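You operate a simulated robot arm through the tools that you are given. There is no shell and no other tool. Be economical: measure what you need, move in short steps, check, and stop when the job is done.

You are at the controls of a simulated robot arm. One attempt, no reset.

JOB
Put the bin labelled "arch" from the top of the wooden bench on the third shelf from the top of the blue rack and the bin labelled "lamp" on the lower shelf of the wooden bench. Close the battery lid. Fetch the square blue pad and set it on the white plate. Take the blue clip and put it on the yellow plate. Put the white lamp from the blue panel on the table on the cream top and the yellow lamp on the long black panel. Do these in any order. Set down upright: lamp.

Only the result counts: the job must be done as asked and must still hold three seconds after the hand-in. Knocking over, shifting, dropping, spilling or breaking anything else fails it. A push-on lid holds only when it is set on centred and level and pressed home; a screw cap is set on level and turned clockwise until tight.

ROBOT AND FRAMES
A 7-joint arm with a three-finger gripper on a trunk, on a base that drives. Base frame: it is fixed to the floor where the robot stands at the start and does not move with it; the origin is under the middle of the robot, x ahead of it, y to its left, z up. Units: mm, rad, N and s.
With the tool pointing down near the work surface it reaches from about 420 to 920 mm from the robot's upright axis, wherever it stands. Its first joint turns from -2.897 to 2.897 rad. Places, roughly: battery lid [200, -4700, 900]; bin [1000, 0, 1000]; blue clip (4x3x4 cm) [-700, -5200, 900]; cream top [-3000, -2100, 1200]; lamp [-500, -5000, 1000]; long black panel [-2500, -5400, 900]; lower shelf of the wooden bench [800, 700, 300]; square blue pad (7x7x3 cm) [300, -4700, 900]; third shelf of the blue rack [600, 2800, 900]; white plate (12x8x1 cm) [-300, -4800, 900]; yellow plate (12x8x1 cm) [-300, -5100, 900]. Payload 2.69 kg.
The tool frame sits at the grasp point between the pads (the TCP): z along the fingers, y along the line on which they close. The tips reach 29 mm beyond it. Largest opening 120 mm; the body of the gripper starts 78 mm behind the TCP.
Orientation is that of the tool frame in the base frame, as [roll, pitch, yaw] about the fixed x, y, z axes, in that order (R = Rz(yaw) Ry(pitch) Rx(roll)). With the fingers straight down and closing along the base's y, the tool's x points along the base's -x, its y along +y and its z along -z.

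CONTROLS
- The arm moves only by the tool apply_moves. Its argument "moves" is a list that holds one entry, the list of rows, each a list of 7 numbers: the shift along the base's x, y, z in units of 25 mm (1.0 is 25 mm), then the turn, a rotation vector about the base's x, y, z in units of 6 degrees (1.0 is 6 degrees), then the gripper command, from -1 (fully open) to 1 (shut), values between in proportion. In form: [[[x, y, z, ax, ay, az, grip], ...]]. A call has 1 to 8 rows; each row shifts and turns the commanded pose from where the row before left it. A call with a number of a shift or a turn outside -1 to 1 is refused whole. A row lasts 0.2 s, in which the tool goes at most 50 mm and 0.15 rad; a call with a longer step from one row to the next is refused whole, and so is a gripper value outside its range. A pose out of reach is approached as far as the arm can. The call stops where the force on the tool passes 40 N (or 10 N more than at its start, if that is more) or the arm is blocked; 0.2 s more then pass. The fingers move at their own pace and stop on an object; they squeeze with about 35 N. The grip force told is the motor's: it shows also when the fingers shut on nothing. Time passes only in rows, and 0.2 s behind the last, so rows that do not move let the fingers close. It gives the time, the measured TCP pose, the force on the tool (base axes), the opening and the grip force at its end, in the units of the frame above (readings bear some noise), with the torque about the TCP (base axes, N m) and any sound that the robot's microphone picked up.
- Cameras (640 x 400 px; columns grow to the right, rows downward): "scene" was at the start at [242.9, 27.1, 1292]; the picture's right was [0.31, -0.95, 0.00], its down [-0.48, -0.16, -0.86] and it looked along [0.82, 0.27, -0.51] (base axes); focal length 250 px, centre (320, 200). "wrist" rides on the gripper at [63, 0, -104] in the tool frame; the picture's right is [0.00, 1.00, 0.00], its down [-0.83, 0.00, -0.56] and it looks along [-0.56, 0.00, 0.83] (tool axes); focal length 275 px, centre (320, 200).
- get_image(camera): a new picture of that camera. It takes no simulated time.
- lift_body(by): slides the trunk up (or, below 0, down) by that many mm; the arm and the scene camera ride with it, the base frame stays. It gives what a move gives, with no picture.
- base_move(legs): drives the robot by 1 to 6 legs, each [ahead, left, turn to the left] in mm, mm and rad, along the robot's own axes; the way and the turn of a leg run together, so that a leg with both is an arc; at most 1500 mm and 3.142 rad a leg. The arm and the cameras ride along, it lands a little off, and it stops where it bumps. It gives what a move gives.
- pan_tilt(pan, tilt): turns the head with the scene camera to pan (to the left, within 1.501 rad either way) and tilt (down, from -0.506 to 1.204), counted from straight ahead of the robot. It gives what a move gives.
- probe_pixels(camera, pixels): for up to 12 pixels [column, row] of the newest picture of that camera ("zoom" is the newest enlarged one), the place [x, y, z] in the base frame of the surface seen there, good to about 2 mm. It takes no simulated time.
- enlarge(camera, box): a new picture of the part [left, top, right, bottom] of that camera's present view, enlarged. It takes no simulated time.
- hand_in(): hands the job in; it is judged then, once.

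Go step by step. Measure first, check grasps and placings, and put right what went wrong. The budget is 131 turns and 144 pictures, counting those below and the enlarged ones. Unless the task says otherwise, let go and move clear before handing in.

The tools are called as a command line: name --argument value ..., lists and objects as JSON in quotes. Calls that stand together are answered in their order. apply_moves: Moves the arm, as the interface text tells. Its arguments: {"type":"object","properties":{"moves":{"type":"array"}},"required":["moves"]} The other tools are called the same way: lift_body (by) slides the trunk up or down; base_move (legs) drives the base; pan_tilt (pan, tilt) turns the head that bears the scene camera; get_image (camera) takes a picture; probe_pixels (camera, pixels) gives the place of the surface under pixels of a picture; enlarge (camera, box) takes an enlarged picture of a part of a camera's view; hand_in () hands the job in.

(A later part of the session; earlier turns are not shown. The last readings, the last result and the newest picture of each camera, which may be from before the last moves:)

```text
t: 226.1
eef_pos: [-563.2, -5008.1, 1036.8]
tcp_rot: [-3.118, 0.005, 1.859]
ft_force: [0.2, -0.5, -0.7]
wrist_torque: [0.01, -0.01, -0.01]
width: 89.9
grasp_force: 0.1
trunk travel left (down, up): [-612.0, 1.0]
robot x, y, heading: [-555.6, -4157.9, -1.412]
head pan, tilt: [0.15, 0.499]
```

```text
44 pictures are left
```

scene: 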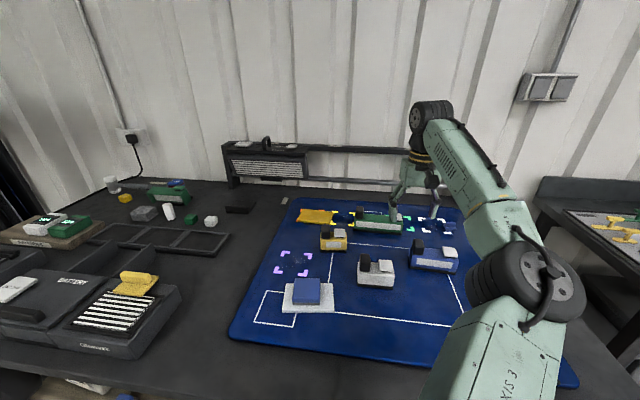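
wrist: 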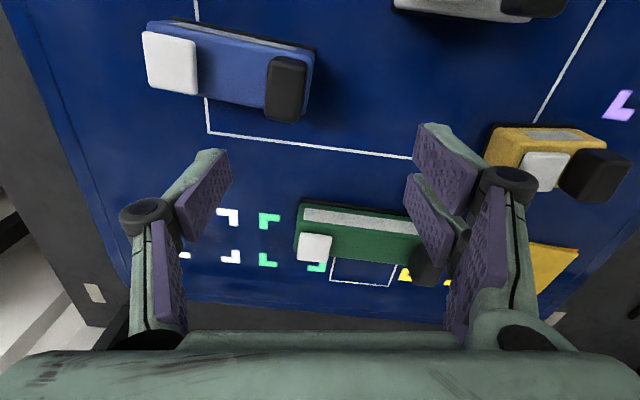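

enlarge --camera "scene" --box '[270, 170, 490, 290]'

```text
2.91 times, centred on (380, 230) of scene
```

zoom: 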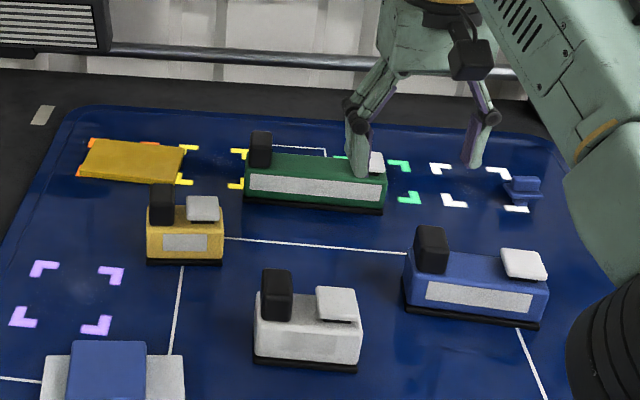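

The blue clip is at zoom (522,190); the yellow plate at (133,160). Probing.

probe_pixels --camera "zoom" --pixels '[[525, 182], [518, 195], [513, 182], [540, 183], [505, 190], [520, 206], [530, 215], [85, 175], [180, 182], [98, 145], [183, 150], [133, 162]]'

probe_pixels --camera "zoom" --pixels '[[258, 355], [357, 362], [275, 300], [335, 305], [310, 340], [150, 262], [222, 262], [162, 205], [205, 210], [270, 272], [340, 290], [345, 320]]'

```text
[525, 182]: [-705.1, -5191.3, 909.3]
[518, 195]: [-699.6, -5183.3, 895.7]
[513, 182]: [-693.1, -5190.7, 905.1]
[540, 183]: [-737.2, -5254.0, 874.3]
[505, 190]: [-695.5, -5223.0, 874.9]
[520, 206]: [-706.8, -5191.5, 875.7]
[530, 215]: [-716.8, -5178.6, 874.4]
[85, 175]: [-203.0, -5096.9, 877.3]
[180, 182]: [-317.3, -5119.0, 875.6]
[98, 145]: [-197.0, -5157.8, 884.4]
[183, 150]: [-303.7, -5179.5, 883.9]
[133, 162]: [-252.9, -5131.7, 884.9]
```

```text
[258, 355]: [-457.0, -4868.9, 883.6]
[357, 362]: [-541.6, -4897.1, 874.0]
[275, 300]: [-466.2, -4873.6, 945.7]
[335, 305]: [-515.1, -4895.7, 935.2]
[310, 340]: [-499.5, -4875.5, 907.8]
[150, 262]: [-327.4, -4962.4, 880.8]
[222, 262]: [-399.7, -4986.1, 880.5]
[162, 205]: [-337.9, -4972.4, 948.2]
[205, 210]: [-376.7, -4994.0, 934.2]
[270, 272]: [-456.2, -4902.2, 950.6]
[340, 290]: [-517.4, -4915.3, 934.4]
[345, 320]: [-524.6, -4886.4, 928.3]
```

Clip is near (-705,-5203), top ≈910; yellow plate centre ≈(-255,-5140), z 884. Moving the robot right and a bit ahead, then leaning the hand forward to reach the clip.

base_move --legs '[[30, -250, 0]]'

apply_moves --moves '[[[0.4, 0, 0, -0.95, -0.16, -0.2, -0.5], [0.4, 0, 0, -0.95, -0.16, -0.2, -0.5], [0.4, 0, 0, -0.95, -0.16, -0.2, -0.5], [0.4, 0, -0.1, -0.95, -0.16, -0.2, -0.5], [0.4, -0.3, -0.2, -0.95, -0.16, -0.2, -0.5], [0.4, -0.3, -0.2, 0, 0, 0, -0.5]]]'

get_image --camera "wrist"

get_image --camera "scene"

```text
t: 228.6
eef_pos: [-803.5, -5076.7, 1036.8]
tcp_rot: [-3.118, 0.006, 1.859]
ft_force: [-1.0, 0.0, -0.1]
wrist_torque: [0.0, -0.01, 0.06]
width: 90.2
grasp_force: 0.1
trunk travel left (down, up): [-612.0, 1.0]
robot x, y, heading: [-798.4, -4227.5, -1.412]
head pan, tilt: [0.15, 0.499]
```

```text
t: 230.0
eef_pos: [-744.1, -5091.0, 1024.8]
tcp_rot: [-3.08, 0.509, 1.764]
ft_force: [-0.3, 0.7, -0.1]
wrist_torque: [-0.02, 0.0, 0.01]
width: 89.8
grasp_force: 0.1
trunk travel left (down, up): [-612.0, 1.0]
robot x, y, heading: [-795.7, -4229.8, -1.404]
head pan, tilt: [0.15, 0.499]
```

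```text
42 pictures are left
```

wrist: 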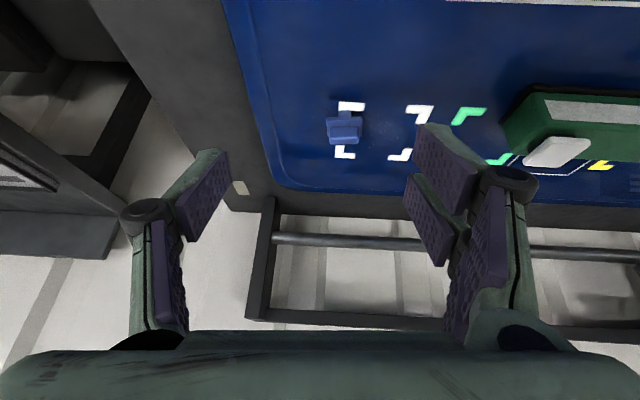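

```text
41 pictures are left
```

scene: 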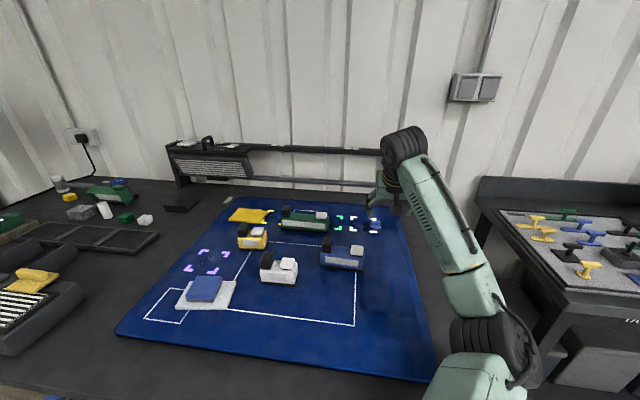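

Clip at wrist (345,128). Enlarging and probing it and the rail behind.

enlarge --camera "wrist" --box '[290, 80, 450, 180]'

probe_pixels --camera "zoom" --pixels '[[155, 195], [285, 195], [165, 235], [275, 235], [220, 190], [220, 232], [220, 165], [220, 130], [190, 120], [250, 120]]'

probe_pixels --camera "wrist" --pixels '[[330, 240], [265, 210], [300, 318]]'

```text
4.00 times, centred on (370, 130) of wrist
```

zoom: 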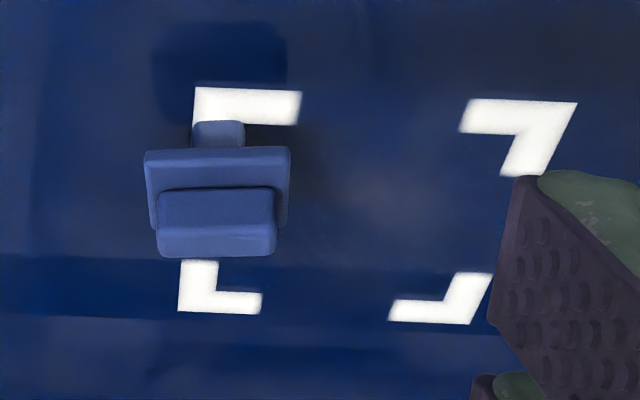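

```text
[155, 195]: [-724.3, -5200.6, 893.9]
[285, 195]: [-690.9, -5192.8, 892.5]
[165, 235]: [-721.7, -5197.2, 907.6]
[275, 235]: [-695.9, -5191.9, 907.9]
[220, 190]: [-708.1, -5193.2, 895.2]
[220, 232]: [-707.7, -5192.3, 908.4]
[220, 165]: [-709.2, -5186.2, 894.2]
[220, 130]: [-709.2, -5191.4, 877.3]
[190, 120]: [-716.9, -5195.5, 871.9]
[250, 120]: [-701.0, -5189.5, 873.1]
```

```text
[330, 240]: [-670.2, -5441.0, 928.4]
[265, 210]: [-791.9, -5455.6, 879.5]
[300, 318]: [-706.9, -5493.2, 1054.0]
```

Clip centre ≈(-706,-5203), flange 37 mm wide at z≈894, head up to 911; room behind is free. Moving the leaning hand down over it.

apply_moves --moves '[[[0.3, -0.9, -0.8, 0, 0, 0, -0.4], [0.3, -0.9, -0.8, 0, 0, 0, -0.4], [0.3, -0.9, -0.8, 0, 0, 0, -0.4], [0.3, -0.9, -0.8, 0, 0, 0, -0.4], [0.3, -0.8, -0.6, 0, 0, 0, -0.4]]]'

get_image --camera "wrist"

```text
t: 231.2
eef_pos: [-705.6, -5200.7, 930.0]
tcp_rot: [-3.08, 0.506, 1.764]
ft_force: [0.1, 0.8, 0.3]
wrist_torque: [-0.01, 0.0, -0.02]
width: 84.2
grasp_force: 0.1
trunk travel left (down, up): [-612.0, 1.0]
robot x, y, heading: [-796.5, -4227.0, -1.414]
head pan, tilt: [0.15, 0.499]
```

```text
39 pictures are left
```

wrist: 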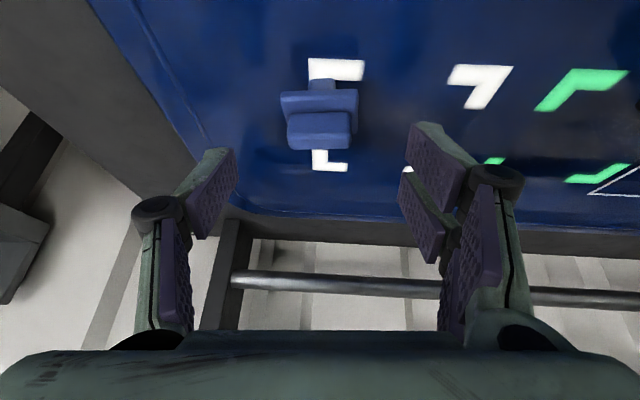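

In line with the clip. Lowering 22 mm and closing.

apply_moves --moves '[[[0, -0.1, -0.5, 0, 0, 0, -0.4], [0, 0, -0.4, 0, 0, 0, -0.4], [0, 0, 0, 0, 0, 0, 1], [0, 0, 0, 0, 0, 0, 1], [0, 0, 0, 0, 0, 0, 1], [0, 0, 0, 0, 0, 0, 1]]]'

get_image --camera "wrist"

```text
t: 232.6
eef_pos: [-707.8, -5203.2, 919.6]
tcp_rot: [-3.077, 0.524, 1.767]
ft_force: [-0.3, 0.1, -0.1]
wrist_torque: [0.03, 0.03, 0.0]
width: 11.3
grasp_force: 3.2
trunk travel left (down, up): [-612.0, 1.0]
robot x, y, heading: [-798.3, -4230.4, -1.409]
head pan, tilt: [0.15, 0.499]
```

```text
38 pictures are left
```

wrist: 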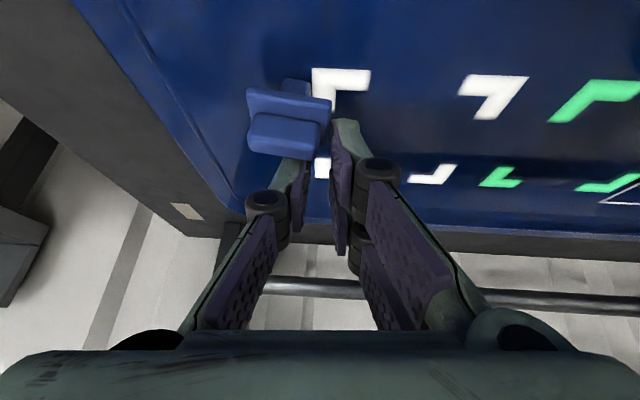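

Missed: the fingers closed behind the clip and nudged it aside. Opening and rising, then re-measuring.

apply_moves --moves '[[[0, 0, 0.8, 0, 0, 0, 0.5], [0, 0.4, 0.8, 0, 0, 0, -0.4], [0, 0.8, 0.6, 0, 0, 0, -0.4], [0, 0.8, 0.4, 0, 0, 0, -0.4]]]'

enlarge --camera "wrist" --box '[240, 60, 440, 185]'

get_image --camera "scene"

```text
t: 233.6
eef_pos: [-709.0, -5151.0, 982.2]
tcp_rot: [-3.079, 0.52, 1.764]
ft_force: [-0.3, -0.4, 0.3]
wrist_torque: [-0.02, -0.01, -0.01]
width: 83.0
grasp_force: 0.1
trunk travel left (down, up): [-612.0, 1.0]
robot x, y, heading: [-793.1, -4226.0, -1.414]
head pan, tilt: [0.15, 0.499]
```

```text
3.20 times, centred on (340, 122) of wrist
```

zoom: 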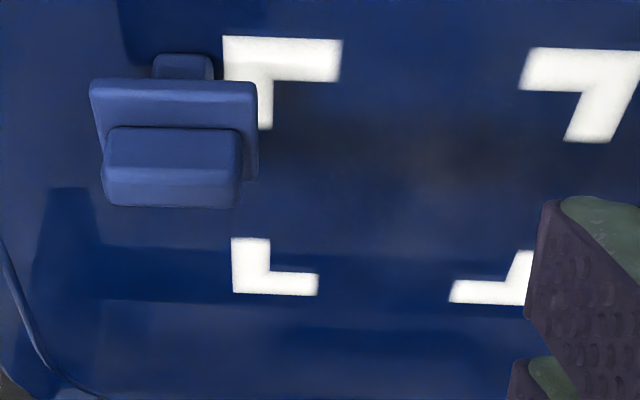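

```text
36 pictures are left
```

scene: 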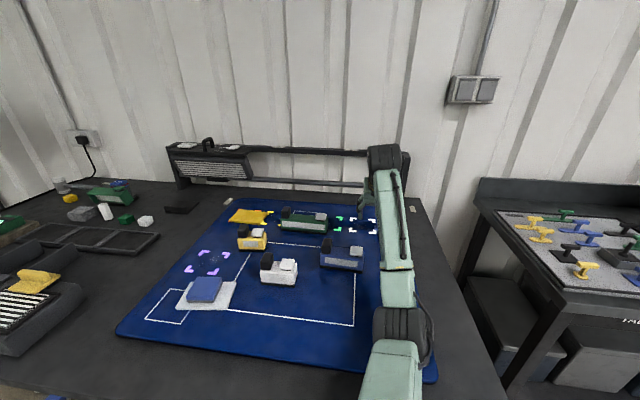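

Re-measuring the clip; the elbow sits low with the leaning hand, so I'll use an upright hand and come 65 mm nearer.

probe_pixels --camera "zoom" --pixels '[[95, 90], [252, 90], [175, 100], [175, 132], [175, 165], [175, 205], [110, 165], [235, 165], [182, 62], [105, 200], [235, 203]]'

probe_pixels --camera "scene" --pixels '[[395, 330], [385, 350], [405, 300], [420, 330], [395, 270], [300, 370]]'

```text
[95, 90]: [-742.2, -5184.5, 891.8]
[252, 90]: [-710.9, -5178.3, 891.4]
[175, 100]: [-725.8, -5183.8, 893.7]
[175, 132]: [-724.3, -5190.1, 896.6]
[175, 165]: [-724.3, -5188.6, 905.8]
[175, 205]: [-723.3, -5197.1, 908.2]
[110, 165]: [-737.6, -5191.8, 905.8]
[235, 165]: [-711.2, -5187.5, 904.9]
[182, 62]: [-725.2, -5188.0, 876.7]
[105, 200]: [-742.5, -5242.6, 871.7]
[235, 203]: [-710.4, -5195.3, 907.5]
```

```text
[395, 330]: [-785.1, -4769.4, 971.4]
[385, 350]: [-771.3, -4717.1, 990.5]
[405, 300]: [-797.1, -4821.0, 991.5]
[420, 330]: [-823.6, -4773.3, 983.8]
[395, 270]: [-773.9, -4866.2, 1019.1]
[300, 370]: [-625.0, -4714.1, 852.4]
```

Clip now: centre (-726,-5191), flange front -5182, top 908. Levelling the hand while rising, then driving 65 mm nearer.

apply_moves --moves '[[[0, 0.1, 0.4, 0.95, 0.1, -0.1, -0.4], [0, 0.1, 0.4, 0.95, 0.1, -0.1, -0.4], [0, 0.1, 0.2, 0.95, 0.1, -0.1, -0.4], [0, 0.1, 0, 0.95, 0.1, -0.1, -0.4], [0, 0.1, 0, 0.95, 0.1, -0.1, -0.4]]]'

base_move --legs '[[65, 0, 0]]'

get_image --camera "wrist"

```text
t: 234.8
eef_pos: [-705.4, -5139.5, 997.2]
tcp_rot: [-3.109, 0.008, 1.703]
ft_force: [-0.5, -0.5, 0.2]
wrist_torque: [0.02, -0.02, 0.01]
width: 84.2
grasp_force: 0.0
trunk travel left (down, up): [-612.0, 1.0]
robot x, y, heading: [-797.6, -4227.1, -1.41]
head pan, tilt: [0.15, 0.499]
```

```text
t: 235.8
eef_pos: [-695.1, -5204.9, 997.1]
tcp_rot: [-3.109, 0.01, 1.704]
ft_force: [-0.6, -0.3, -0.7]
wrist_torque: [0.01, 0.03, -0.04]
width: 84.0
grasp_force: 0.1
trunk travel left (down, up): [-612.0, 1.0]
robot x, y, heading: [-786.7, -4293.7, -1.414]
head pan, tilt: [0.15, 0.499]
```

```text
35 pictures are left
```

wrist: 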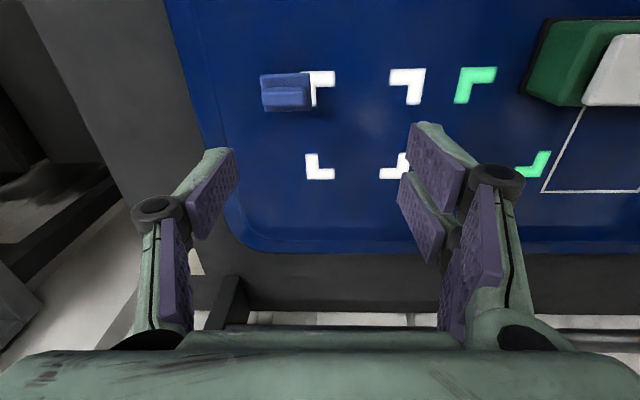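

Base had room. Aligning over the clip and descending.

apply_moves --moves '[[[-0.6, 0.28, -0.5, 0, 0, 0.3, -0.4], [-0.64, 0.28, -0.7, 0, 0, 0.3, -0.4], [0, 0, -0.8, 0, 0, 0, -0.4], [0, 0, -0.8, 0, 0, 0, -0.4]]]'

get_image --camera "wrist"

```text
t: 236.8
eef_pos: [-726.9, -5191.7, 927.7]
tcp_rot: [-3.11, 0.011, 1.766]
ft_force: [-0.4, 0.6, 1.1]
wrist_torque: [-0.01, -0.03, 0.01]
width: 83.8
grasp_force: 0.0
trunk travel left (down, up): [-612.0, 1.0]
robot x, y, heading: [-784.7, -4295.8, -1.415]
head pan, tilt: [0.15, 0.499]
```

```text
34 pictures are left
```

wrist: 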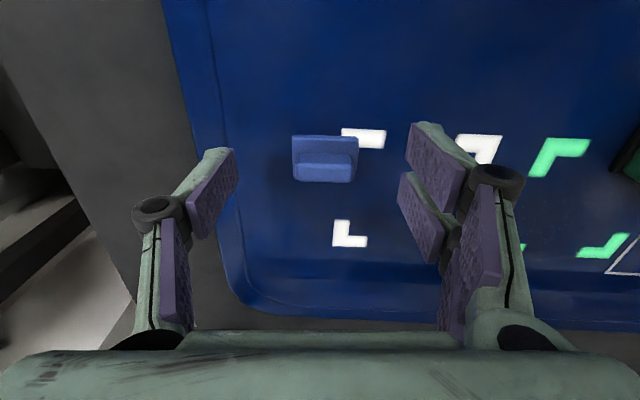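

Well aligned. Descending 22 mm and gripping.

apply_moves --moves '[[[0, 0, -0.6, 0, 0, 0, -0.4], [0, 0, -0.28, 0, 0, 0, -0.4], [0, 0, 0, 0, 0, 0, 1], [0, 0, 0, 0, 0, 0, 1], [0, 0, 0, 0, 0, 0, 1], [0, 0, 0, 0, 0, 0, 1]]]'

get_image --camera "wrist"

```text
t: 238.2
eef_pos: [-726.4, -5189.9, 906.2]
tcp_rot: [-3.111, 0.009, 1.766]
ft_force: [1.2, 0.3, -1.1]
wrist_torque: [-0.01, 0.02, -0.01]
width: 34.1
grasp_force: 22.6
trunk travel left (down, up): [-612.0, 1.0]
robot x, y, heading: [-780.4, -4289.3, -1.411]
head pan, tilt: [0.15, 0.499]
```

```text
33 pictures are left
```

wrist: 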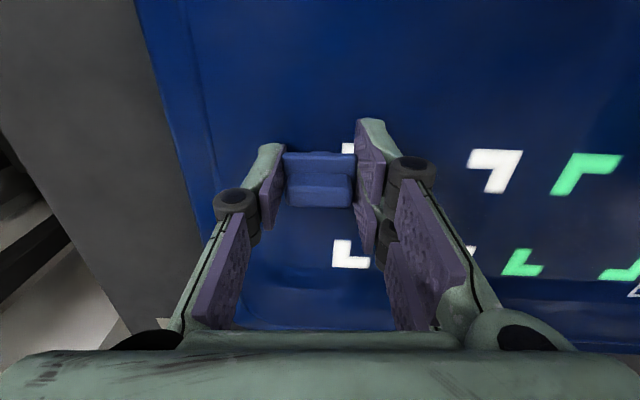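

Clip gripped (34 mm). Lifting, and checking the rear screen's place before carrying it left.

apply_moves --moves '[[[0, 0, 0.5, 0, 0, 0, 1], [0, 0, 1, 0, 0, 0, 1], [0, 0, 1, 0, 0, 0, 1], [0, 0, 1, 0, 0, 0, 1], [0, 0, 0.6, 0, 0, 0, 1]]]'

pan_tilt --pan 0.4 --tilt 0.5

get_image --camera "scene"

```text
t: 239.4
eef_pos: [-725.7, -5190.9, 1007.8]
tcp_rot: [-3.113, 0.01, 1.766]
ft_force: [-0.5, 0.1, 0.1]
wrist_torque: [-0.01, 0.0, -0.01]
width: 34.0
grasp_force: 35.1
trunk travel left (down, up): [-612.0, 1.0]
robot x, y, heading: [-786.4, -4292.7, -1.411]
head pan, tilt: [0.15, 0.499]
```

```text
t: 240.2
eef_pos: [-727.0, -5191.0, 1008.1]
tcp_rot: [-3.109, 0.01, 1.767]
ft_force: [0.4, 0.2, -0.8]
wrist_torque: [0.01, 0.02, 0.0]
width: 33.8
grasp_force: 35.1
trunk travel left (down, up): [-612.0, 1.0]
robot x, y, heading: [-785.7, -4296.1, -1.404]
head pan, tilt: [0.4, 0.499]
```

```text
32 pictures are left
```

scene: 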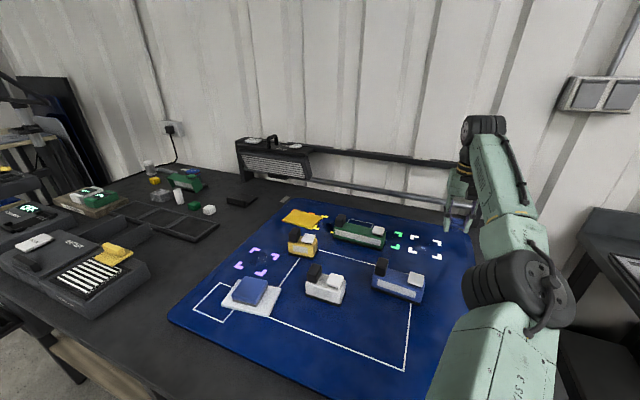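

probe_pixels --camera "scene" --pixels '[[265, 165], [300, 150], [243, 160], [400, 158], [350, 185], [284, 222], [318, 231], [290, 213], [323, 218], [304, 222]]'

base_move --legs '[[0, 470, 0]]'

get_image --camera "wrist"

```text
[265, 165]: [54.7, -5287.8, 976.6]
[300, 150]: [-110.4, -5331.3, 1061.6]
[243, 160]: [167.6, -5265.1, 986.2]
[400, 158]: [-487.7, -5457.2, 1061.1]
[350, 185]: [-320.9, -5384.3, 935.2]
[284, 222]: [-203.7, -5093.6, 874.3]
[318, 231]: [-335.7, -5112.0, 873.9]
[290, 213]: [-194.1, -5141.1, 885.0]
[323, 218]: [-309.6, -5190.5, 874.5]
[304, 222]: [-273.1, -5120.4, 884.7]
```

```text
t: 244.3
eef_pos: [-263.1, -5115.9, 1006.7]
tcp_rot: [-3.111, 0.009, 1.764]
ft_force: [-0.1, -0.2, -0.5]
wrist_torque: [-0.01, 0.03, 0.01]
width: 34.1
grasp_force: 35.6
trunk travel left (down, up): [-612.0, 1.0]
robot x, y, heading: [-319.7, -4216.9, -1.407]
head pan, tilt: [0.4, 0.499]
```

```text
31 pictures are left
```

wrist: 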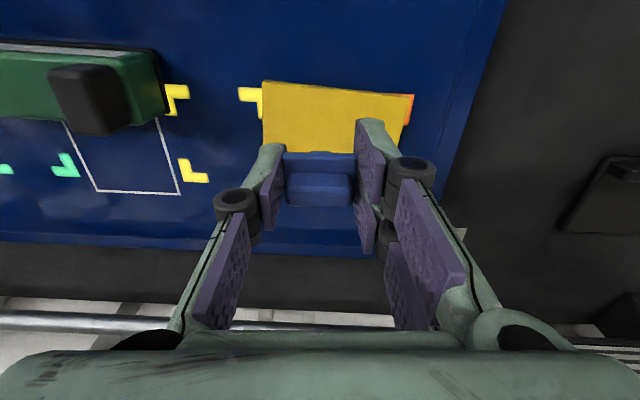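

Plate visible at (335,115). Probing its corners.

probe_pixels --camera "wrist" --pixels '[[268, 86], [408, 98], [268, 148], [400, 148], [335, 100]]'

```text
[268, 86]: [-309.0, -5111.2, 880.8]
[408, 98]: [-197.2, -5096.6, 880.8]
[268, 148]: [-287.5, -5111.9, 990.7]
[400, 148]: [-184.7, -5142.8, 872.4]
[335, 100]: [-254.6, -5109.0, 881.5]
```

Plate centre ≈(-248,-5142). Driving 26 ahead, shifting 11 left, then lowering.

base_move --legs '[[26, 0, 0]]'

apply_moves --moves '[[[0.4, 0, -0.7, 0, 0, 0, 1], [0, 0, -0.9, 0, 0, 0, 1], [0, 0, -0.9, 0, 0, 0, 1], [0, 0, -0.7, 0, 0, 0, 1], [0, 0, -0.2, 0, 0, 0, 1], [0, 0, 0, 0, 0, 0, 1]]]'

get_image --camera "wrist"

```text
t: 245.2
eef_pos: [-258.4, -5142.4, 1006.4]
tcp_rot: [-3.111, 0.006, 1.765]
ft_force: [-0.4, 0.1, 0.0]
wrist_torque: [0.05, 0.01, 0.01]
width: 33.9
grasp_force: 35.3
trunk travel left (down, up): [-612.0, 1.0]
robot x, y, heading: [-316.4, -4249.6, -1.413]
head pan, tilt: [0.4, 0.499]
```

```text
t: 246.6
eef_pos: [-248.0, -5141.3, 922.8]
tcp_rot: [-3.111, 0.007, 1.764]
ft_force: [-0.1, 0.3, 0.2]
wrist_torque: [0.0, -0.02, -0.02]
width: 33.7
grasp_force: 34.4
trunk travel left (down, up): [-612.0, 1.0]
robot x, y, heading: [-314.2, -4242.1, -1.411]
head pan, tilt: [0.4, 0.499]
```

```text
30 pictures are left
```

wrist: 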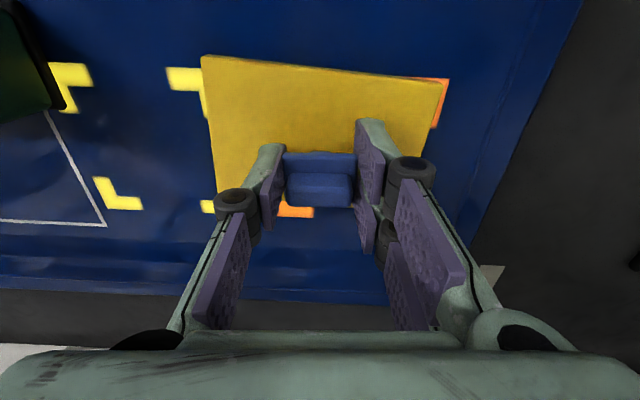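

Verifying the plate's back edge by probing.

probe_pixels --camera "wrist" --pixels '[[208, 64], [432, 88], [217, 180], [240, 150], [300, 140], [420, 150], [335, 195]]'

```text
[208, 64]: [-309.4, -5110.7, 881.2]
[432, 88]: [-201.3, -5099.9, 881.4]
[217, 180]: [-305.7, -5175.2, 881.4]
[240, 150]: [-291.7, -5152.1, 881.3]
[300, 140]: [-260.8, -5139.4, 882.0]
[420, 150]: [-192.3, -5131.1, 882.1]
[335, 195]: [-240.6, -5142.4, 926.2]
```

The clip is over the plate's middle. Lowering to contact.

apply_moves --moves '[[[0, 0, -0.12, 0, 0, 0, 1], [0, 0, -0.08, 0, 0, 0, 1], [0, 0, -0.06, 0, 0, 0, 1], [0, 0, 0, 0, 0, 0, 1]]]'

```text
t: 247.6
eef_pos: [-246.9, -5141.5, 915.4]
tcp_rot: [-3.11, 0.008, 1.764]
ft_force: [-0.3, 0.0, -0.4]
wrist_torque: [-0.03, 0.0, -0.01]
width: 33.8
grasp_force: 35.4
trunk travel left (down, up): [-612.0, 1.0]
robot x, y, heading: [-314.6, -4240.2, -1.412]
head pan, tilt: [0.4, 0.499]
```

apply_moves --moves '[[[0, 0, -0.06, 0, 0, 0, 1], [0, 0, -0.06, 0, 0, 0, 1], [0, 0, 0, 0, 0, 0, 1]]]'

```text
t: 248.4
eef_pos: [-247.1, -5141.1, 914.9]
tcp_rot: [-3.112, 0.012, 1.764]
ft_force: [0.5, -2.0, 9.5]
wrist_torque: [-0.07, -0.01, -0.01]
width: 33.8
grasp_force: 34.7
trunk travel left (down, up): [-612.0, 1.0]
robot x, y, heading: [-313.3, -4241.0, -1.411]
head pan, tilt: [0.4, 0.499]
```

Contact (9.5 N). Releasing, rising, and moving back over the yellow lamp for a look.

apply_moves --moves '[[[0, 0, 0, 0, 0, 0, 0.1], [0, 0, 0, 0, 0, 0, -0.2], [0, 0, 0, 0, 0, 0, -0.2], [0, 0, 0.7, 0, 0, 0, -0.2], [0, 0, 1, 0, 0, 0, -0.2], [0, 0, 1, 0, 0, 0, -0.5], [0, 0, 1, 0, 0, 0, -1], [0, 0, 0.6, 0, 0, 0, -1]]]'

base_move --legs '[[-197, -86, 0]]'

get_image --camera "wrist"

```text
t: 250.2
eef_pos: [-246.4, -5141.8, 1020.3]
tcp_rot: [-3.11, 0.01, 1.765]
ft_force: [-0.2, -1.0, -0.6]
wrist_torque: [0.0, -0.04, 0.02]
width: 119.8
grasp_force: 0.0
trunk travel left (down, up): [-612.0, 1.0]
robot x, y, heading: [-316.0, -4242.2, -1.414]
head pan, tilt: [0.4, 0.499]
```

```text
t: 251.8
eef_pos: [-362.9, -4960.3, 1020.5]
tcp_rot: [-3.109, 0.009, 1.765]
ft_force: [-0.5, -0.2, 0.3]
wrist_torque: [-0.03, 0.01, 0.03]
width: 120.0
grasp_force: 0.2
trunk travel left (down, up): [-612.0, 1.0]
robot x, y, heading: [-432.2, -4060.5, -1.41]
head pan, tilt: [0.4, 0.499]
```

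```text
29 pictures are left
```

wrist: 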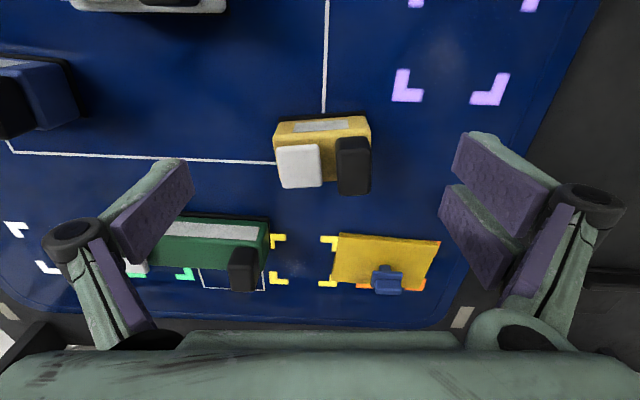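

The clip seems near the plate's rear; enlarging to check it, and probing the yellow lamp.

enlarge --camera "wrist" --box '[250, 100, 450, 300]'

probe_pixels --camera "zoom" --pixels '[[400, 395], [430, 345], [440, 370], [435, 390], [450, 280], [410, 330], [80, 90], [375, 60], [230, 75], [150, 170], [325, 160], [230, 250]]'

```text
2.00 times, centred on (350, 200) of wrist
```

zoom: 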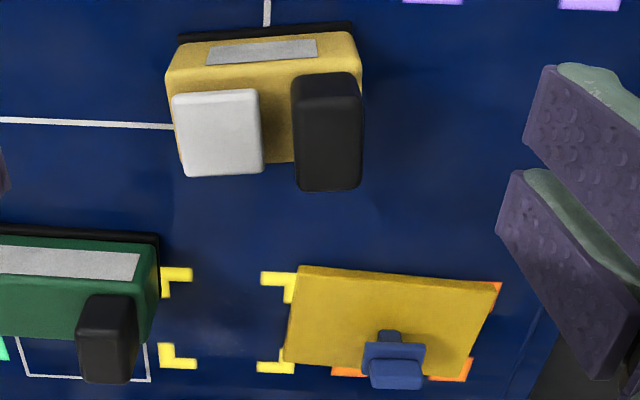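

```text
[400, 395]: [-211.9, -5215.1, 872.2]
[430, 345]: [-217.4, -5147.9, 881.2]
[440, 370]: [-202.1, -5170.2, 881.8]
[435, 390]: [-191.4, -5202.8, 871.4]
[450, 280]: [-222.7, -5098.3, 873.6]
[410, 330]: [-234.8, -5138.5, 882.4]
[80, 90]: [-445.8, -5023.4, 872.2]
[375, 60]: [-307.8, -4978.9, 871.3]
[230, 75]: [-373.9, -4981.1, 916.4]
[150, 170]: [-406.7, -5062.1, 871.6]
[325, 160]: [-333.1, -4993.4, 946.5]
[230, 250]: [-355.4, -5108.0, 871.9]
```

Clip stands upright mid-plate. Probing the yellow lamp's body corners.

probe_pixels --camera "zoom" --pixels '[[178, 80], [352, 70], [280, 155], [278, 100], [182, 42], [350, 30], [170, 60], [358, 50], [260, 65], [218, 130], [325, 85], [195, 172]]'

```text
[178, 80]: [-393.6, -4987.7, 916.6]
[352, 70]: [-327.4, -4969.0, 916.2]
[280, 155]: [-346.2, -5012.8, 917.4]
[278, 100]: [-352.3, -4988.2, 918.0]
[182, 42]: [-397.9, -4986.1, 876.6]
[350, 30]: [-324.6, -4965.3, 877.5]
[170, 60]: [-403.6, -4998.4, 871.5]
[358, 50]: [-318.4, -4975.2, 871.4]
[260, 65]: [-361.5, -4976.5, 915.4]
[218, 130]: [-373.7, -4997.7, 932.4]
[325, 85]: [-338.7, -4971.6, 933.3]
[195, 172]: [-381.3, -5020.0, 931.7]
```

Yellow lamp: body 78×42, top 917, centre (-356,-4996), turned 15.5°. Driving 37 ahead, rotating, descending, and gripping.

base_move --legs '[[37, 0, 0]]'

apply_moves --moves '[[[0, 0, -0.8, 0, 0, 0.37, -1], [0, 0, -0.8, 0, 0, 0.37, -1], [0, 0, -0.9, 0, 0, 0, -1], [0, 0, -0.5, 0, 0, 0, -1]]]'

get_image --camera "wrist"

```text
t: 252.7
eef_pos: [-356.6, -4996.8, 1019.1]
tcp_rot: [-3.11, 0.006, 1.765]
ft_force: [0.5, 0.1, 0.1]
wrist_torque: [0.03, 0.0, -0.01]
width: 120.0
grasp_force: 0.1
trunk travel left (down, up): [-612.0, 1.0]
robot x, y, heading: [-423.1, -4100.0, -1.416]
head pan, tilt: [0.4, 0.499]
```

```text
t: 253.7
eef_pos: [-355.9, -4996.5, 946.2]
tcp_rot: [-3.11, 0.009, 1.842]
ft_force: [-0.5, -0.7, 0.2]
wrist_torque: [0.01, -0.02, 0.0]
width: 120.1
grasp_force: 0.1
trunk travel left (down, up): [-612.0, 1.0]
robot x, y, heading: [-425.4, -4098.3, -1.415]
head pan, tilt: [0.4, 0.499]
```

```text
27 pictures are left
```

wrist: 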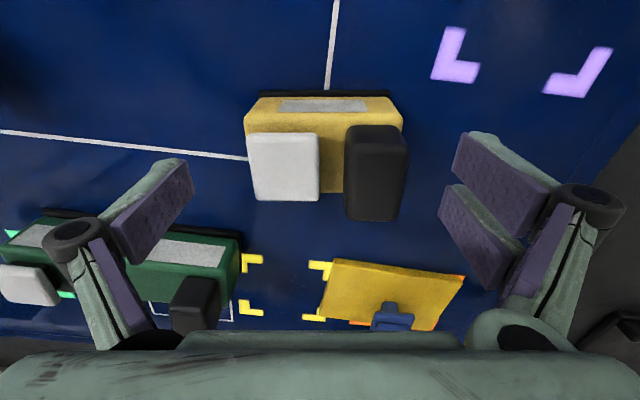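

Aligned; descending 40 mm and gripping.

apply_moves --moves '[[[0, 0, -0.8, 0, 0, 0, -1], [0, 0, -0.8, 0, 0, 0, -1], [0, 0, 0, 0, 0, 0, 1], [0, 0, 0, 0, 0, 0, 1], [0, 0, 0, 0, 0, 0, 1], [0, 0, 0, 0, 0, 0, 1], [0, 0, 0.2, 0, 0, 0, 1], [0, 0, 0.8, 0, 0, 0, 1]]]'

apply_moves --moves '[[[0, 0, 1, 0, 0, 0, 1], [0, 0, 1, 0, 0, 0, 1], [0, 0, 1, 0, 0, 0, 1], [0, 0, 0.6, 0, 0, 0, 1]]]'

get_image --camera "wrist"

```text
t: 255.5
eef_pos: [-356.2, -4995.9, 929.8]
tcp_rot: [-3.111, 0.009, 1.842]
ft_force: [0.5, 0.1, -2.0]
wrist_torque: [0.01, 0.02, 0.0]
width: 79.5
grasp_force: 34.9
trunk travel left (down, up): [-612.0, 1.0]
robot x, y, heading: [-424.8, -4099.8, -1.412]
head pan, tilt: [0.4, 0.499]
```

```text
t: 256.5
eef_pos: [-355.3, -4996.1, 1020.2]
tcp_rot: [-3.108, 0.008, 1.842]
ft_force: [0.1, -0.2, -1.9]
wrist_torque: [0.01, 0.0, -0.02]
width: 79.9
grasp_force: 34.8
trunk travel left (down, up): [-612.0, 1.0]
robot x, y, heading: [-424.3, -4098.9, -1.408]
head pan, tilt: [0.4, 0.499]
```

```text
26 pictures are left
```

wrist: 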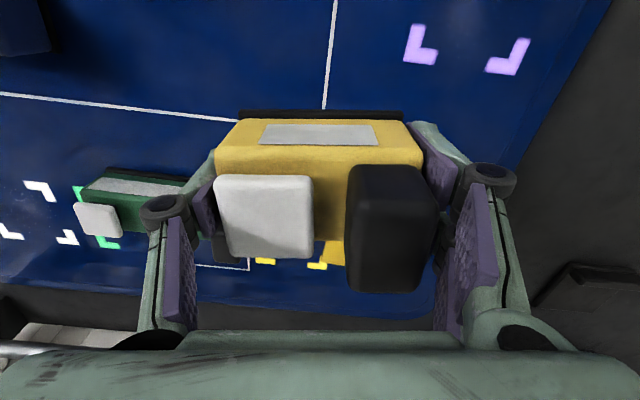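

Yellow lamp held upright. Backing off and moving right along the wall to the bench with the long black panel.

base_move --legs '[[-420, 0, 0], [0, -1400, 0], [0, -700, 0]]'

pan_tilt --pan 0.1 --tilt 0.4

get_image --camera "scene"

```text
t: 275.2
eef_pos: [-2491.9, -4926.8, 1019.1]
tcp_rot: [-3.11, 0.009, 1.846]
ft_force: [0.2, -1.1, -1.5]
wrist_torque: [0.01, 0.05, 0.0]
width: 79.8
grasp_force: 34.7
trunk travel left (down, up): [-612.0, 1.0]
robot x, y, heading: [-2565.8, -4028.4, -1.406]
head pan, tilt: [0.4, 0.499]
```

```text
t: 276.0
eef_pos: [-2492.5, -4926.4, 1020.2]
tcp_rot: [-3.111, 0.009, 1.847]
ft_force: [-0.2, 0.0, -1.4]
wrist_torque: [0.02, -0.01, 0.0]
width: 79.6
grasp_force: 35.4
trunk travel left (down, up): [-612.0, 1.0]
robot x, y, heading: [-2567.6, -4028.6, -1.403]
head pan, tilt: [0.099, 0.4]
```

```text
25 pictures are left
```

scene: 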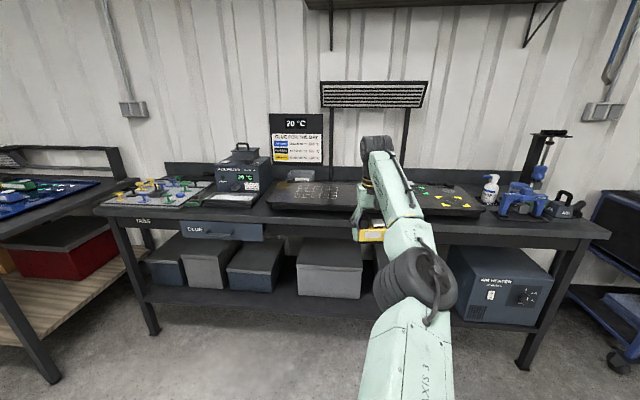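

The long black panel is at (370,197). Enlarging and probing it.

enlarge --camera "scene" --box '[250, 160, 510, 240]'

probe_pixels --camera "zoom" --pixels '[[60, 100], [225, 100], [60, 130], [450, 115], [540, 115], [440, 80], [500, 90], [200, 75], [150, 60], [40, 120], [215, 125], [570, 110]]'

```text
2.46 times, centred on (380, 200) of scene
```

zoom: 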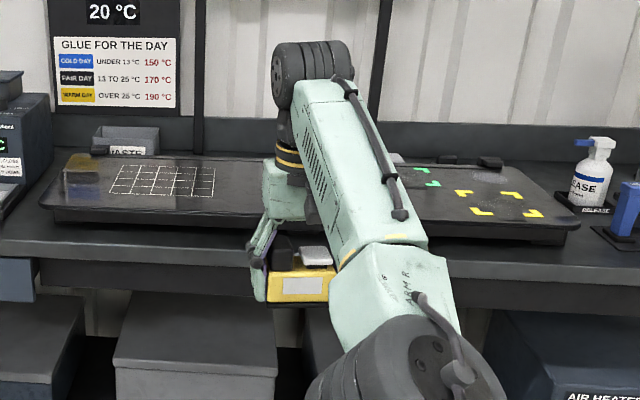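

```text
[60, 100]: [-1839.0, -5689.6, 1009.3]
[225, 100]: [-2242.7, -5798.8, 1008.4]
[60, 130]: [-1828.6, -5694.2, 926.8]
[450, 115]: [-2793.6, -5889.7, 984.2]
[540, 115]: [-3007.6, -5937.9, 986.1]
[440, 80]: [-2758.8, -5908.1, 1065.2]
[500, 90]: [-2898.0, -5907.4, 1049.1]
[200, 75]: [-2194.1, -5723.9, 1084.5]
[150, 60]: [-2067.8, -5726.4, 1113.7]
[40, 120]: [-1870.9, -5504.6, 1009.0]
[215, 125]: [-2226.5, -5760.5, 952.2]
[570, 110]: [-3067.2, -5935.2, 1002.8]
```

probe_pixels --camera "zoom" --pixels '[[60, 208], [230, 212], [230, 180], [240, 165], [225, 225], [450, 220], [440, 180], [540, 225], [200, 240], [30, 245], [110, 195], [215, 195]]'

```text
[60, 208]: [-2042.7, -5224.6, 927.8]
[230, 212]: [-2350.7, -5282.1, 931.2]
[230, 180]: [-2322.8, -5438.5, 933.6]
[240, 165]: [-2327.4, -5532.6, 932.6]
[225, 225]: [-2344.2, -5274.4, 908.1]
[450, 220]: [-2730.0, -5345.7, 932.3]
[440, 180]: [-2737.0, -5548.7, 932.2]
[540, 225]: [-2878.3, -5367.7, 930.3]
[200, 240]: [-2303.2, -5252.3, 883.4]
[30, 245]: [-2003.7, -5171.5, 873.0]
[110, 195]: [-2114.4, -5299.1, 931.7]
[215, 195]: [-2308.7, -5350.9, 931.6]
```

Panel surface z=932, from y≈-5280 to -5540. Target (-2490,-5400). Driving in at height.

base_move --legs '[[440, -75, 0]]'

get_image --camera "wrist"

```text
t: 278.7
eef_pos: [-2498.3, -5371.0, 1019.3]
tcp_rot: [-3.11, 0.01, 1.844]
ft_force: [0.1, -0.8, -3.3]
wrist_torque: [0.03, -0.01, 0.0]
width: 79.6
grasp_force: 35.4
trunk travel left (down, up): [-612.0, 1.0]
robot x, y, heading: [-2567.5, -4475.0, -1.409]
head pan, tilt: [0.099, 0.4]
```

```text
23 pictures are left
```

wrist: 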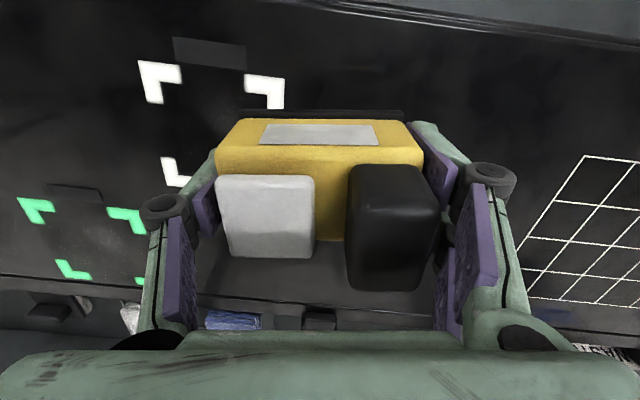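

Panel beneath is free. Lowering (contact expected near z 966).

apply_moves --moves '[[[0, 0, -0.8, 0, 0, 0, 1], [0, 0, -0.8, 0, 0, 0, 1], [0, 0, -0.25, 0, 0, 0, 1], [0, 0, -0.1, 0, 0, 0, 1], [0, 0, -0.08, 0, 0, 0, 1], [0, 0, -0.06, 0, 0, 0, 1], [0, 0, 0, 0, 0, 0, 1]]]'

```text
t: 280.3
eef_pos: [-2498.2, -5372.1, 965.8]
tcp_rot: [-3.111, 0.007, 1.844]
ft_force: [0.3, -0.2, -3.3]
wrist_torque: [-0.01, 0.0, -0.01]
width: 79.6
grasp_force: 35.1
trunk travel left (down, up): [-612.0, 1.0]
robot x, y, heading: [-2568.6, -4469.9, -1.408]
head pan, tilt: [0.099, 0.4]
```

apply_moves --moves '[[[0, 0, -0.06, 0, 0, 0, 1], [0, 0, -0.06, 0, 0, 0, 1], [0, 0, 0, 0, 0, 0, 1]]]'

```text
t: 281.1
eef_pos: [-2497.8, -5371.2, 964.5]
tcp_rot: [-3.109, 0.008, 1.844]
ft_force: [0.2, -0.1, -2.4]
wrist_torque: [0.04, -0.03, 0.01]
width: 79.5
grasp_force: 35.1
trunk travel left (down, up): [-612.0, 1.0]
robot x, y, heading: [-2566.9, -4475.0, -1.409]
head pan, tilt: [0.099, 0.4]
```

apply_moves --moves '[[[0, 0, -0.06, 0, 0, 0, 1], [0, 0, -0.06, 0, 0, 0, 1], [0, 0, 0, 0, 0, 0, 1]]]'

```text
t: 281.9
eef_pos: [-2498.2, -5371.0, 964.0]
tcp_rot: [-3.111, 0.013, 1.845]
ft_force: [-0.1, -5.7, 14.1]
wrist_torque: [0.38, -0.5, -0.17]
width: 79.5
grasp_force: 35.2
trunk travel left (down, up): [-612.0, 1.0]
robot x, y, heading: [-2568.3, -4470.8, -1.414]
head pan, tilt: [0.099, 0.4]
```

Contact (14 N). Releasing, rising, checking, then driving back to the white lamp.

apply_moves --moves '[[[0, 0, 0.04, 0, 0, 0, -0.6], [0, 0, 0, 0, 0, 0, -1], [0, 0, 0, 0, 0, 0, -1], [0, 0, 0.7, 0, 0, 0, -1], [0, 0, 1, 0, 0, 0, -1], [0, 0, 0.7, 0, 0, 0, -1]]]'

get_image --camera "wrist"

base_move --legs '[[-450, 0, 0], [0, 1400, 0], [0, 649, 0], [265, 0, 0]]'

get_image --camera "wrist"

```text
t: 283.3
eef_pos: [-2497.3, -5372.0, 1022.8]
tcp_rot: [-3.11, 0.01, 1.845]
ft_force: [-0.8, -0.2, 0.1]
wrist_torque: [0.04, 0.01, -0.02]
width: 120.1
grasp_force: 0.1
trunk travel left (down, up): [-612.0, 1.0]
robot x, y, heading: [-2563.9, -4475.7, -1.408]
head pan, tilt: [0.099, 0.4]
```

```text
22 pictures are left
```

wrist: 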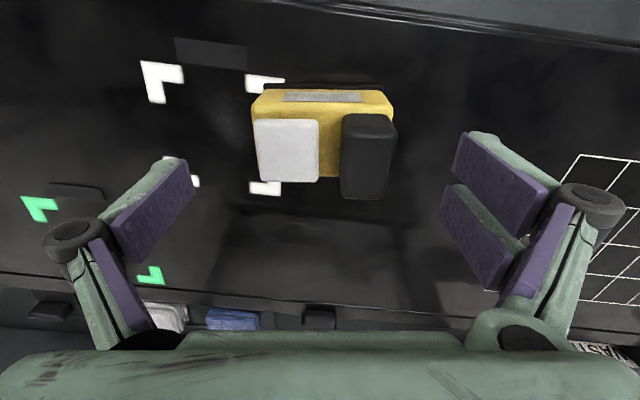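

```text
t: 303.4
eef_pos: [-479.8, -4851.2, 1022.3]
tcp_rot: [-3.109, 0.008, 1.851]
ft_force: [-0.4, -0.4, 0.1]
wrist_torque: [-0.03, 0.02, -0.01]
width: 119.8
grasp_force: 0.0
trunk travel left (down, up): [-612.0, 1.0]
robot x, y, heading: [-559.0, -3954.7, -1.405]
head pan, tilt: [0.099, 0.4]
```

```text
21 pictures are left
```

wrist: 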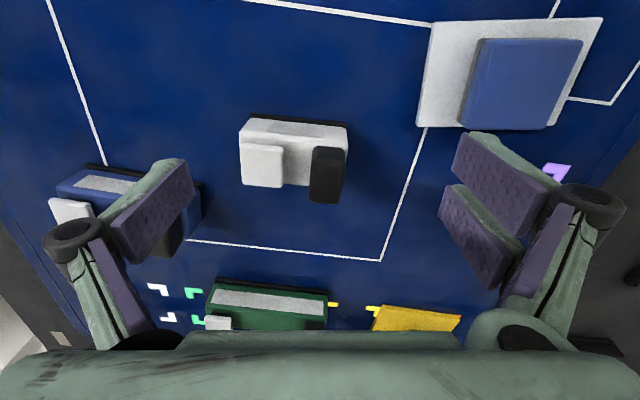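

Yellow lamp stands on the panel. Probing the white lamp's body at (293,155).

probe_pixels --camera "wrist" --pixels '[[247, 138], [342, 143], [295, 138], [294, 165], [240, 122], [347, 128], [297, 181], [262, 165], [328, 180], [340, 150]]'

```text
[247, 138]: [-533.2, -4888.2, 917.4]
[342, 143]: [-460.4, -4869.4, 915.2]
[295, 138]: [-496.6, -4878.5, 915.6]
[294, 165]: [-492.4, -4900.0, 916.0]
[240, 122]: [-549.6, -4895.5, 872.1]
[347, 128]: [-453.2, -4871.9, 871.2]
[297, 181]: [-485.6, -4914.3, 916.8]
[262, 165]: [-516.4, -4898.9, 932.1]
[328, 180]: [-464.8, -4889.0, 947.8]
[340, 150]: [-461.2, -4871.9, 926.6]
```

White lamp centre (-492,-4897), turned 14.5°, top 916. Driving there, descending and checking.

base_move --legs '[[43, -19, 0]]'

apply_moves --moves '[[[0, 0, -0.9, 0, 0, 0, -1], [0, 0, -0.9, 0, 0, 0, -1], [0, 0, -0.9, 0, 0, 0, -1], [0, 0, -0.4, 0, 0, -0.2, -1]]]'

get_image --camera "wrist"

```text
t: 304.3
eef_pos: [-493.2, -4895.6, 1021.4]
tcp_rot: [-3.11, 0.006, 1.851]
ft_force: [-0.9, -0.4, 0.1]
wrist_torque: [0.07, 0.04, -0.03]
width: 120.0
grasp_force: 0.0
trunk travel left (down, up): [-612.0, 1.0]
robot x, y, heading: [-566.2, -3997.5, -1.399]
head pan, tilt: [0.099, 0.4]
```

```text
t: 305.3
eef_pos: [-492.0, -4896.1, 944.6]
tcp_rot: [-3.109, 0.009, 1.827]
ft_force: [-0.2, -0.6, 0.6]
wrist_torque: [0.0, -0.02, 0.01]
width: 120.0
grasp_force: 0.1
trunk travel left (down, up): [-612.0, 1.0]
robot x, y, heading: [-567.1, -3999.9, -1.403]
head pan, tilt: [0.099, 0.4]
```

```text
20 pictures are left
```

wrist: 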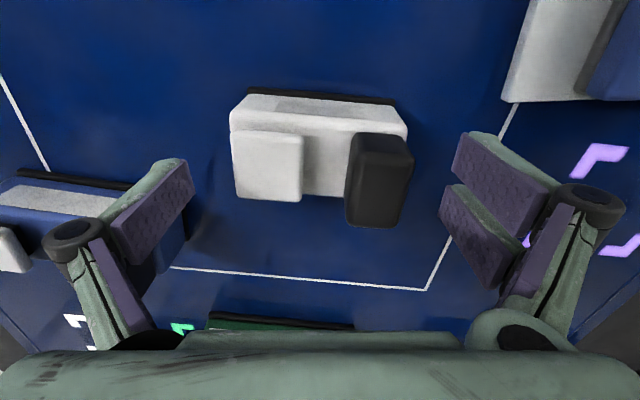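

Checking the blue lamp's nearest end against the right finger.

probe_pixels --camera "wrist" --pixels '[[183, 250], [130, 188], [185, 225], [165, 265]]'

```text
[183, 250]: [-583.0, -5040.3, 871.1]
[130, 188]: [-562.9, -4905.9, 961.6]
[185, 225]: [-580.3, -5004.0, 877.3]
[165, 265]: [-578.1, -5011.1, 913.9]
```

Blue lamp is 90 mm behind the finger's line: clear. Descending, gripping and lifting.

apply_moves --moves '[[[0, 0, -0.8, 0, 0, 0, -1], [0, 0, -0.75, 0, 0, 0, -1], [0, 0, 0, 0, 0, 0, 1], [0, 0, 0, 0, 0, 0, 1], [0, 0, 0, 0, 0, 0, 1], [0, 0, 0, 0, 0, 0, 1], [0, 0, 0.2, 0, 0, 0, 1], [0, 0, 0.8, 0, 0, 0, 1]]]'

apply_moves --moves '[[[0, 0, 1, 0, 0, 0, 1], [0, 0, 1, 0, 0, 0, 1], [0, 0, 1, 0, 0, 0, 1], [0, 0, 0.6, 0, 0, 0, 1]]]'

get_image --camera "wrist"

```text
t: 307.1
eef_pos: [-492.8, -4895.6, 930.8]
tcp_rot: [-3.109, 0.008, 1.829]
ft_force: [0.2, -0.7, -2.8]
wrist_torque: [0.01, 0.04, 0.0]
width: 90.0
grasp_force: 35.2
trunk travel left (down, up): [-612.0, 1.0]
robot x, y, heading: [-568.9, -3998.1, -1.402]
head pan, tilt: [0.099, 0.4]
```

```text
t: 308.1
eef_pos: [-493.2, -4894.3, 1021.3]
tcp_rot: [-3.111, 0.009, 1.829]
ft_force: [0.5, 0.3, -2.1]
wrist_torque: [-0.04, -0.02, -0.03]
width: 90.0
grasp_force: 35.7
trunk travel left (down, up): [-612.0, 1.0]
robot x, y, heading: [-570.3, -3995.0, -1.401]
head pan, tilt: [0.099, 0.4]
```

```text
19 pictures are left
```

wrist: 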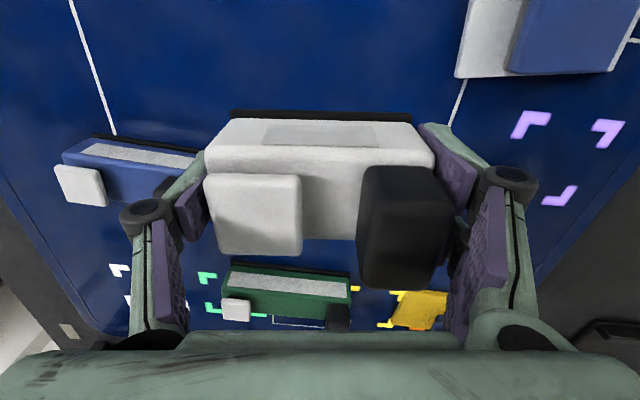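

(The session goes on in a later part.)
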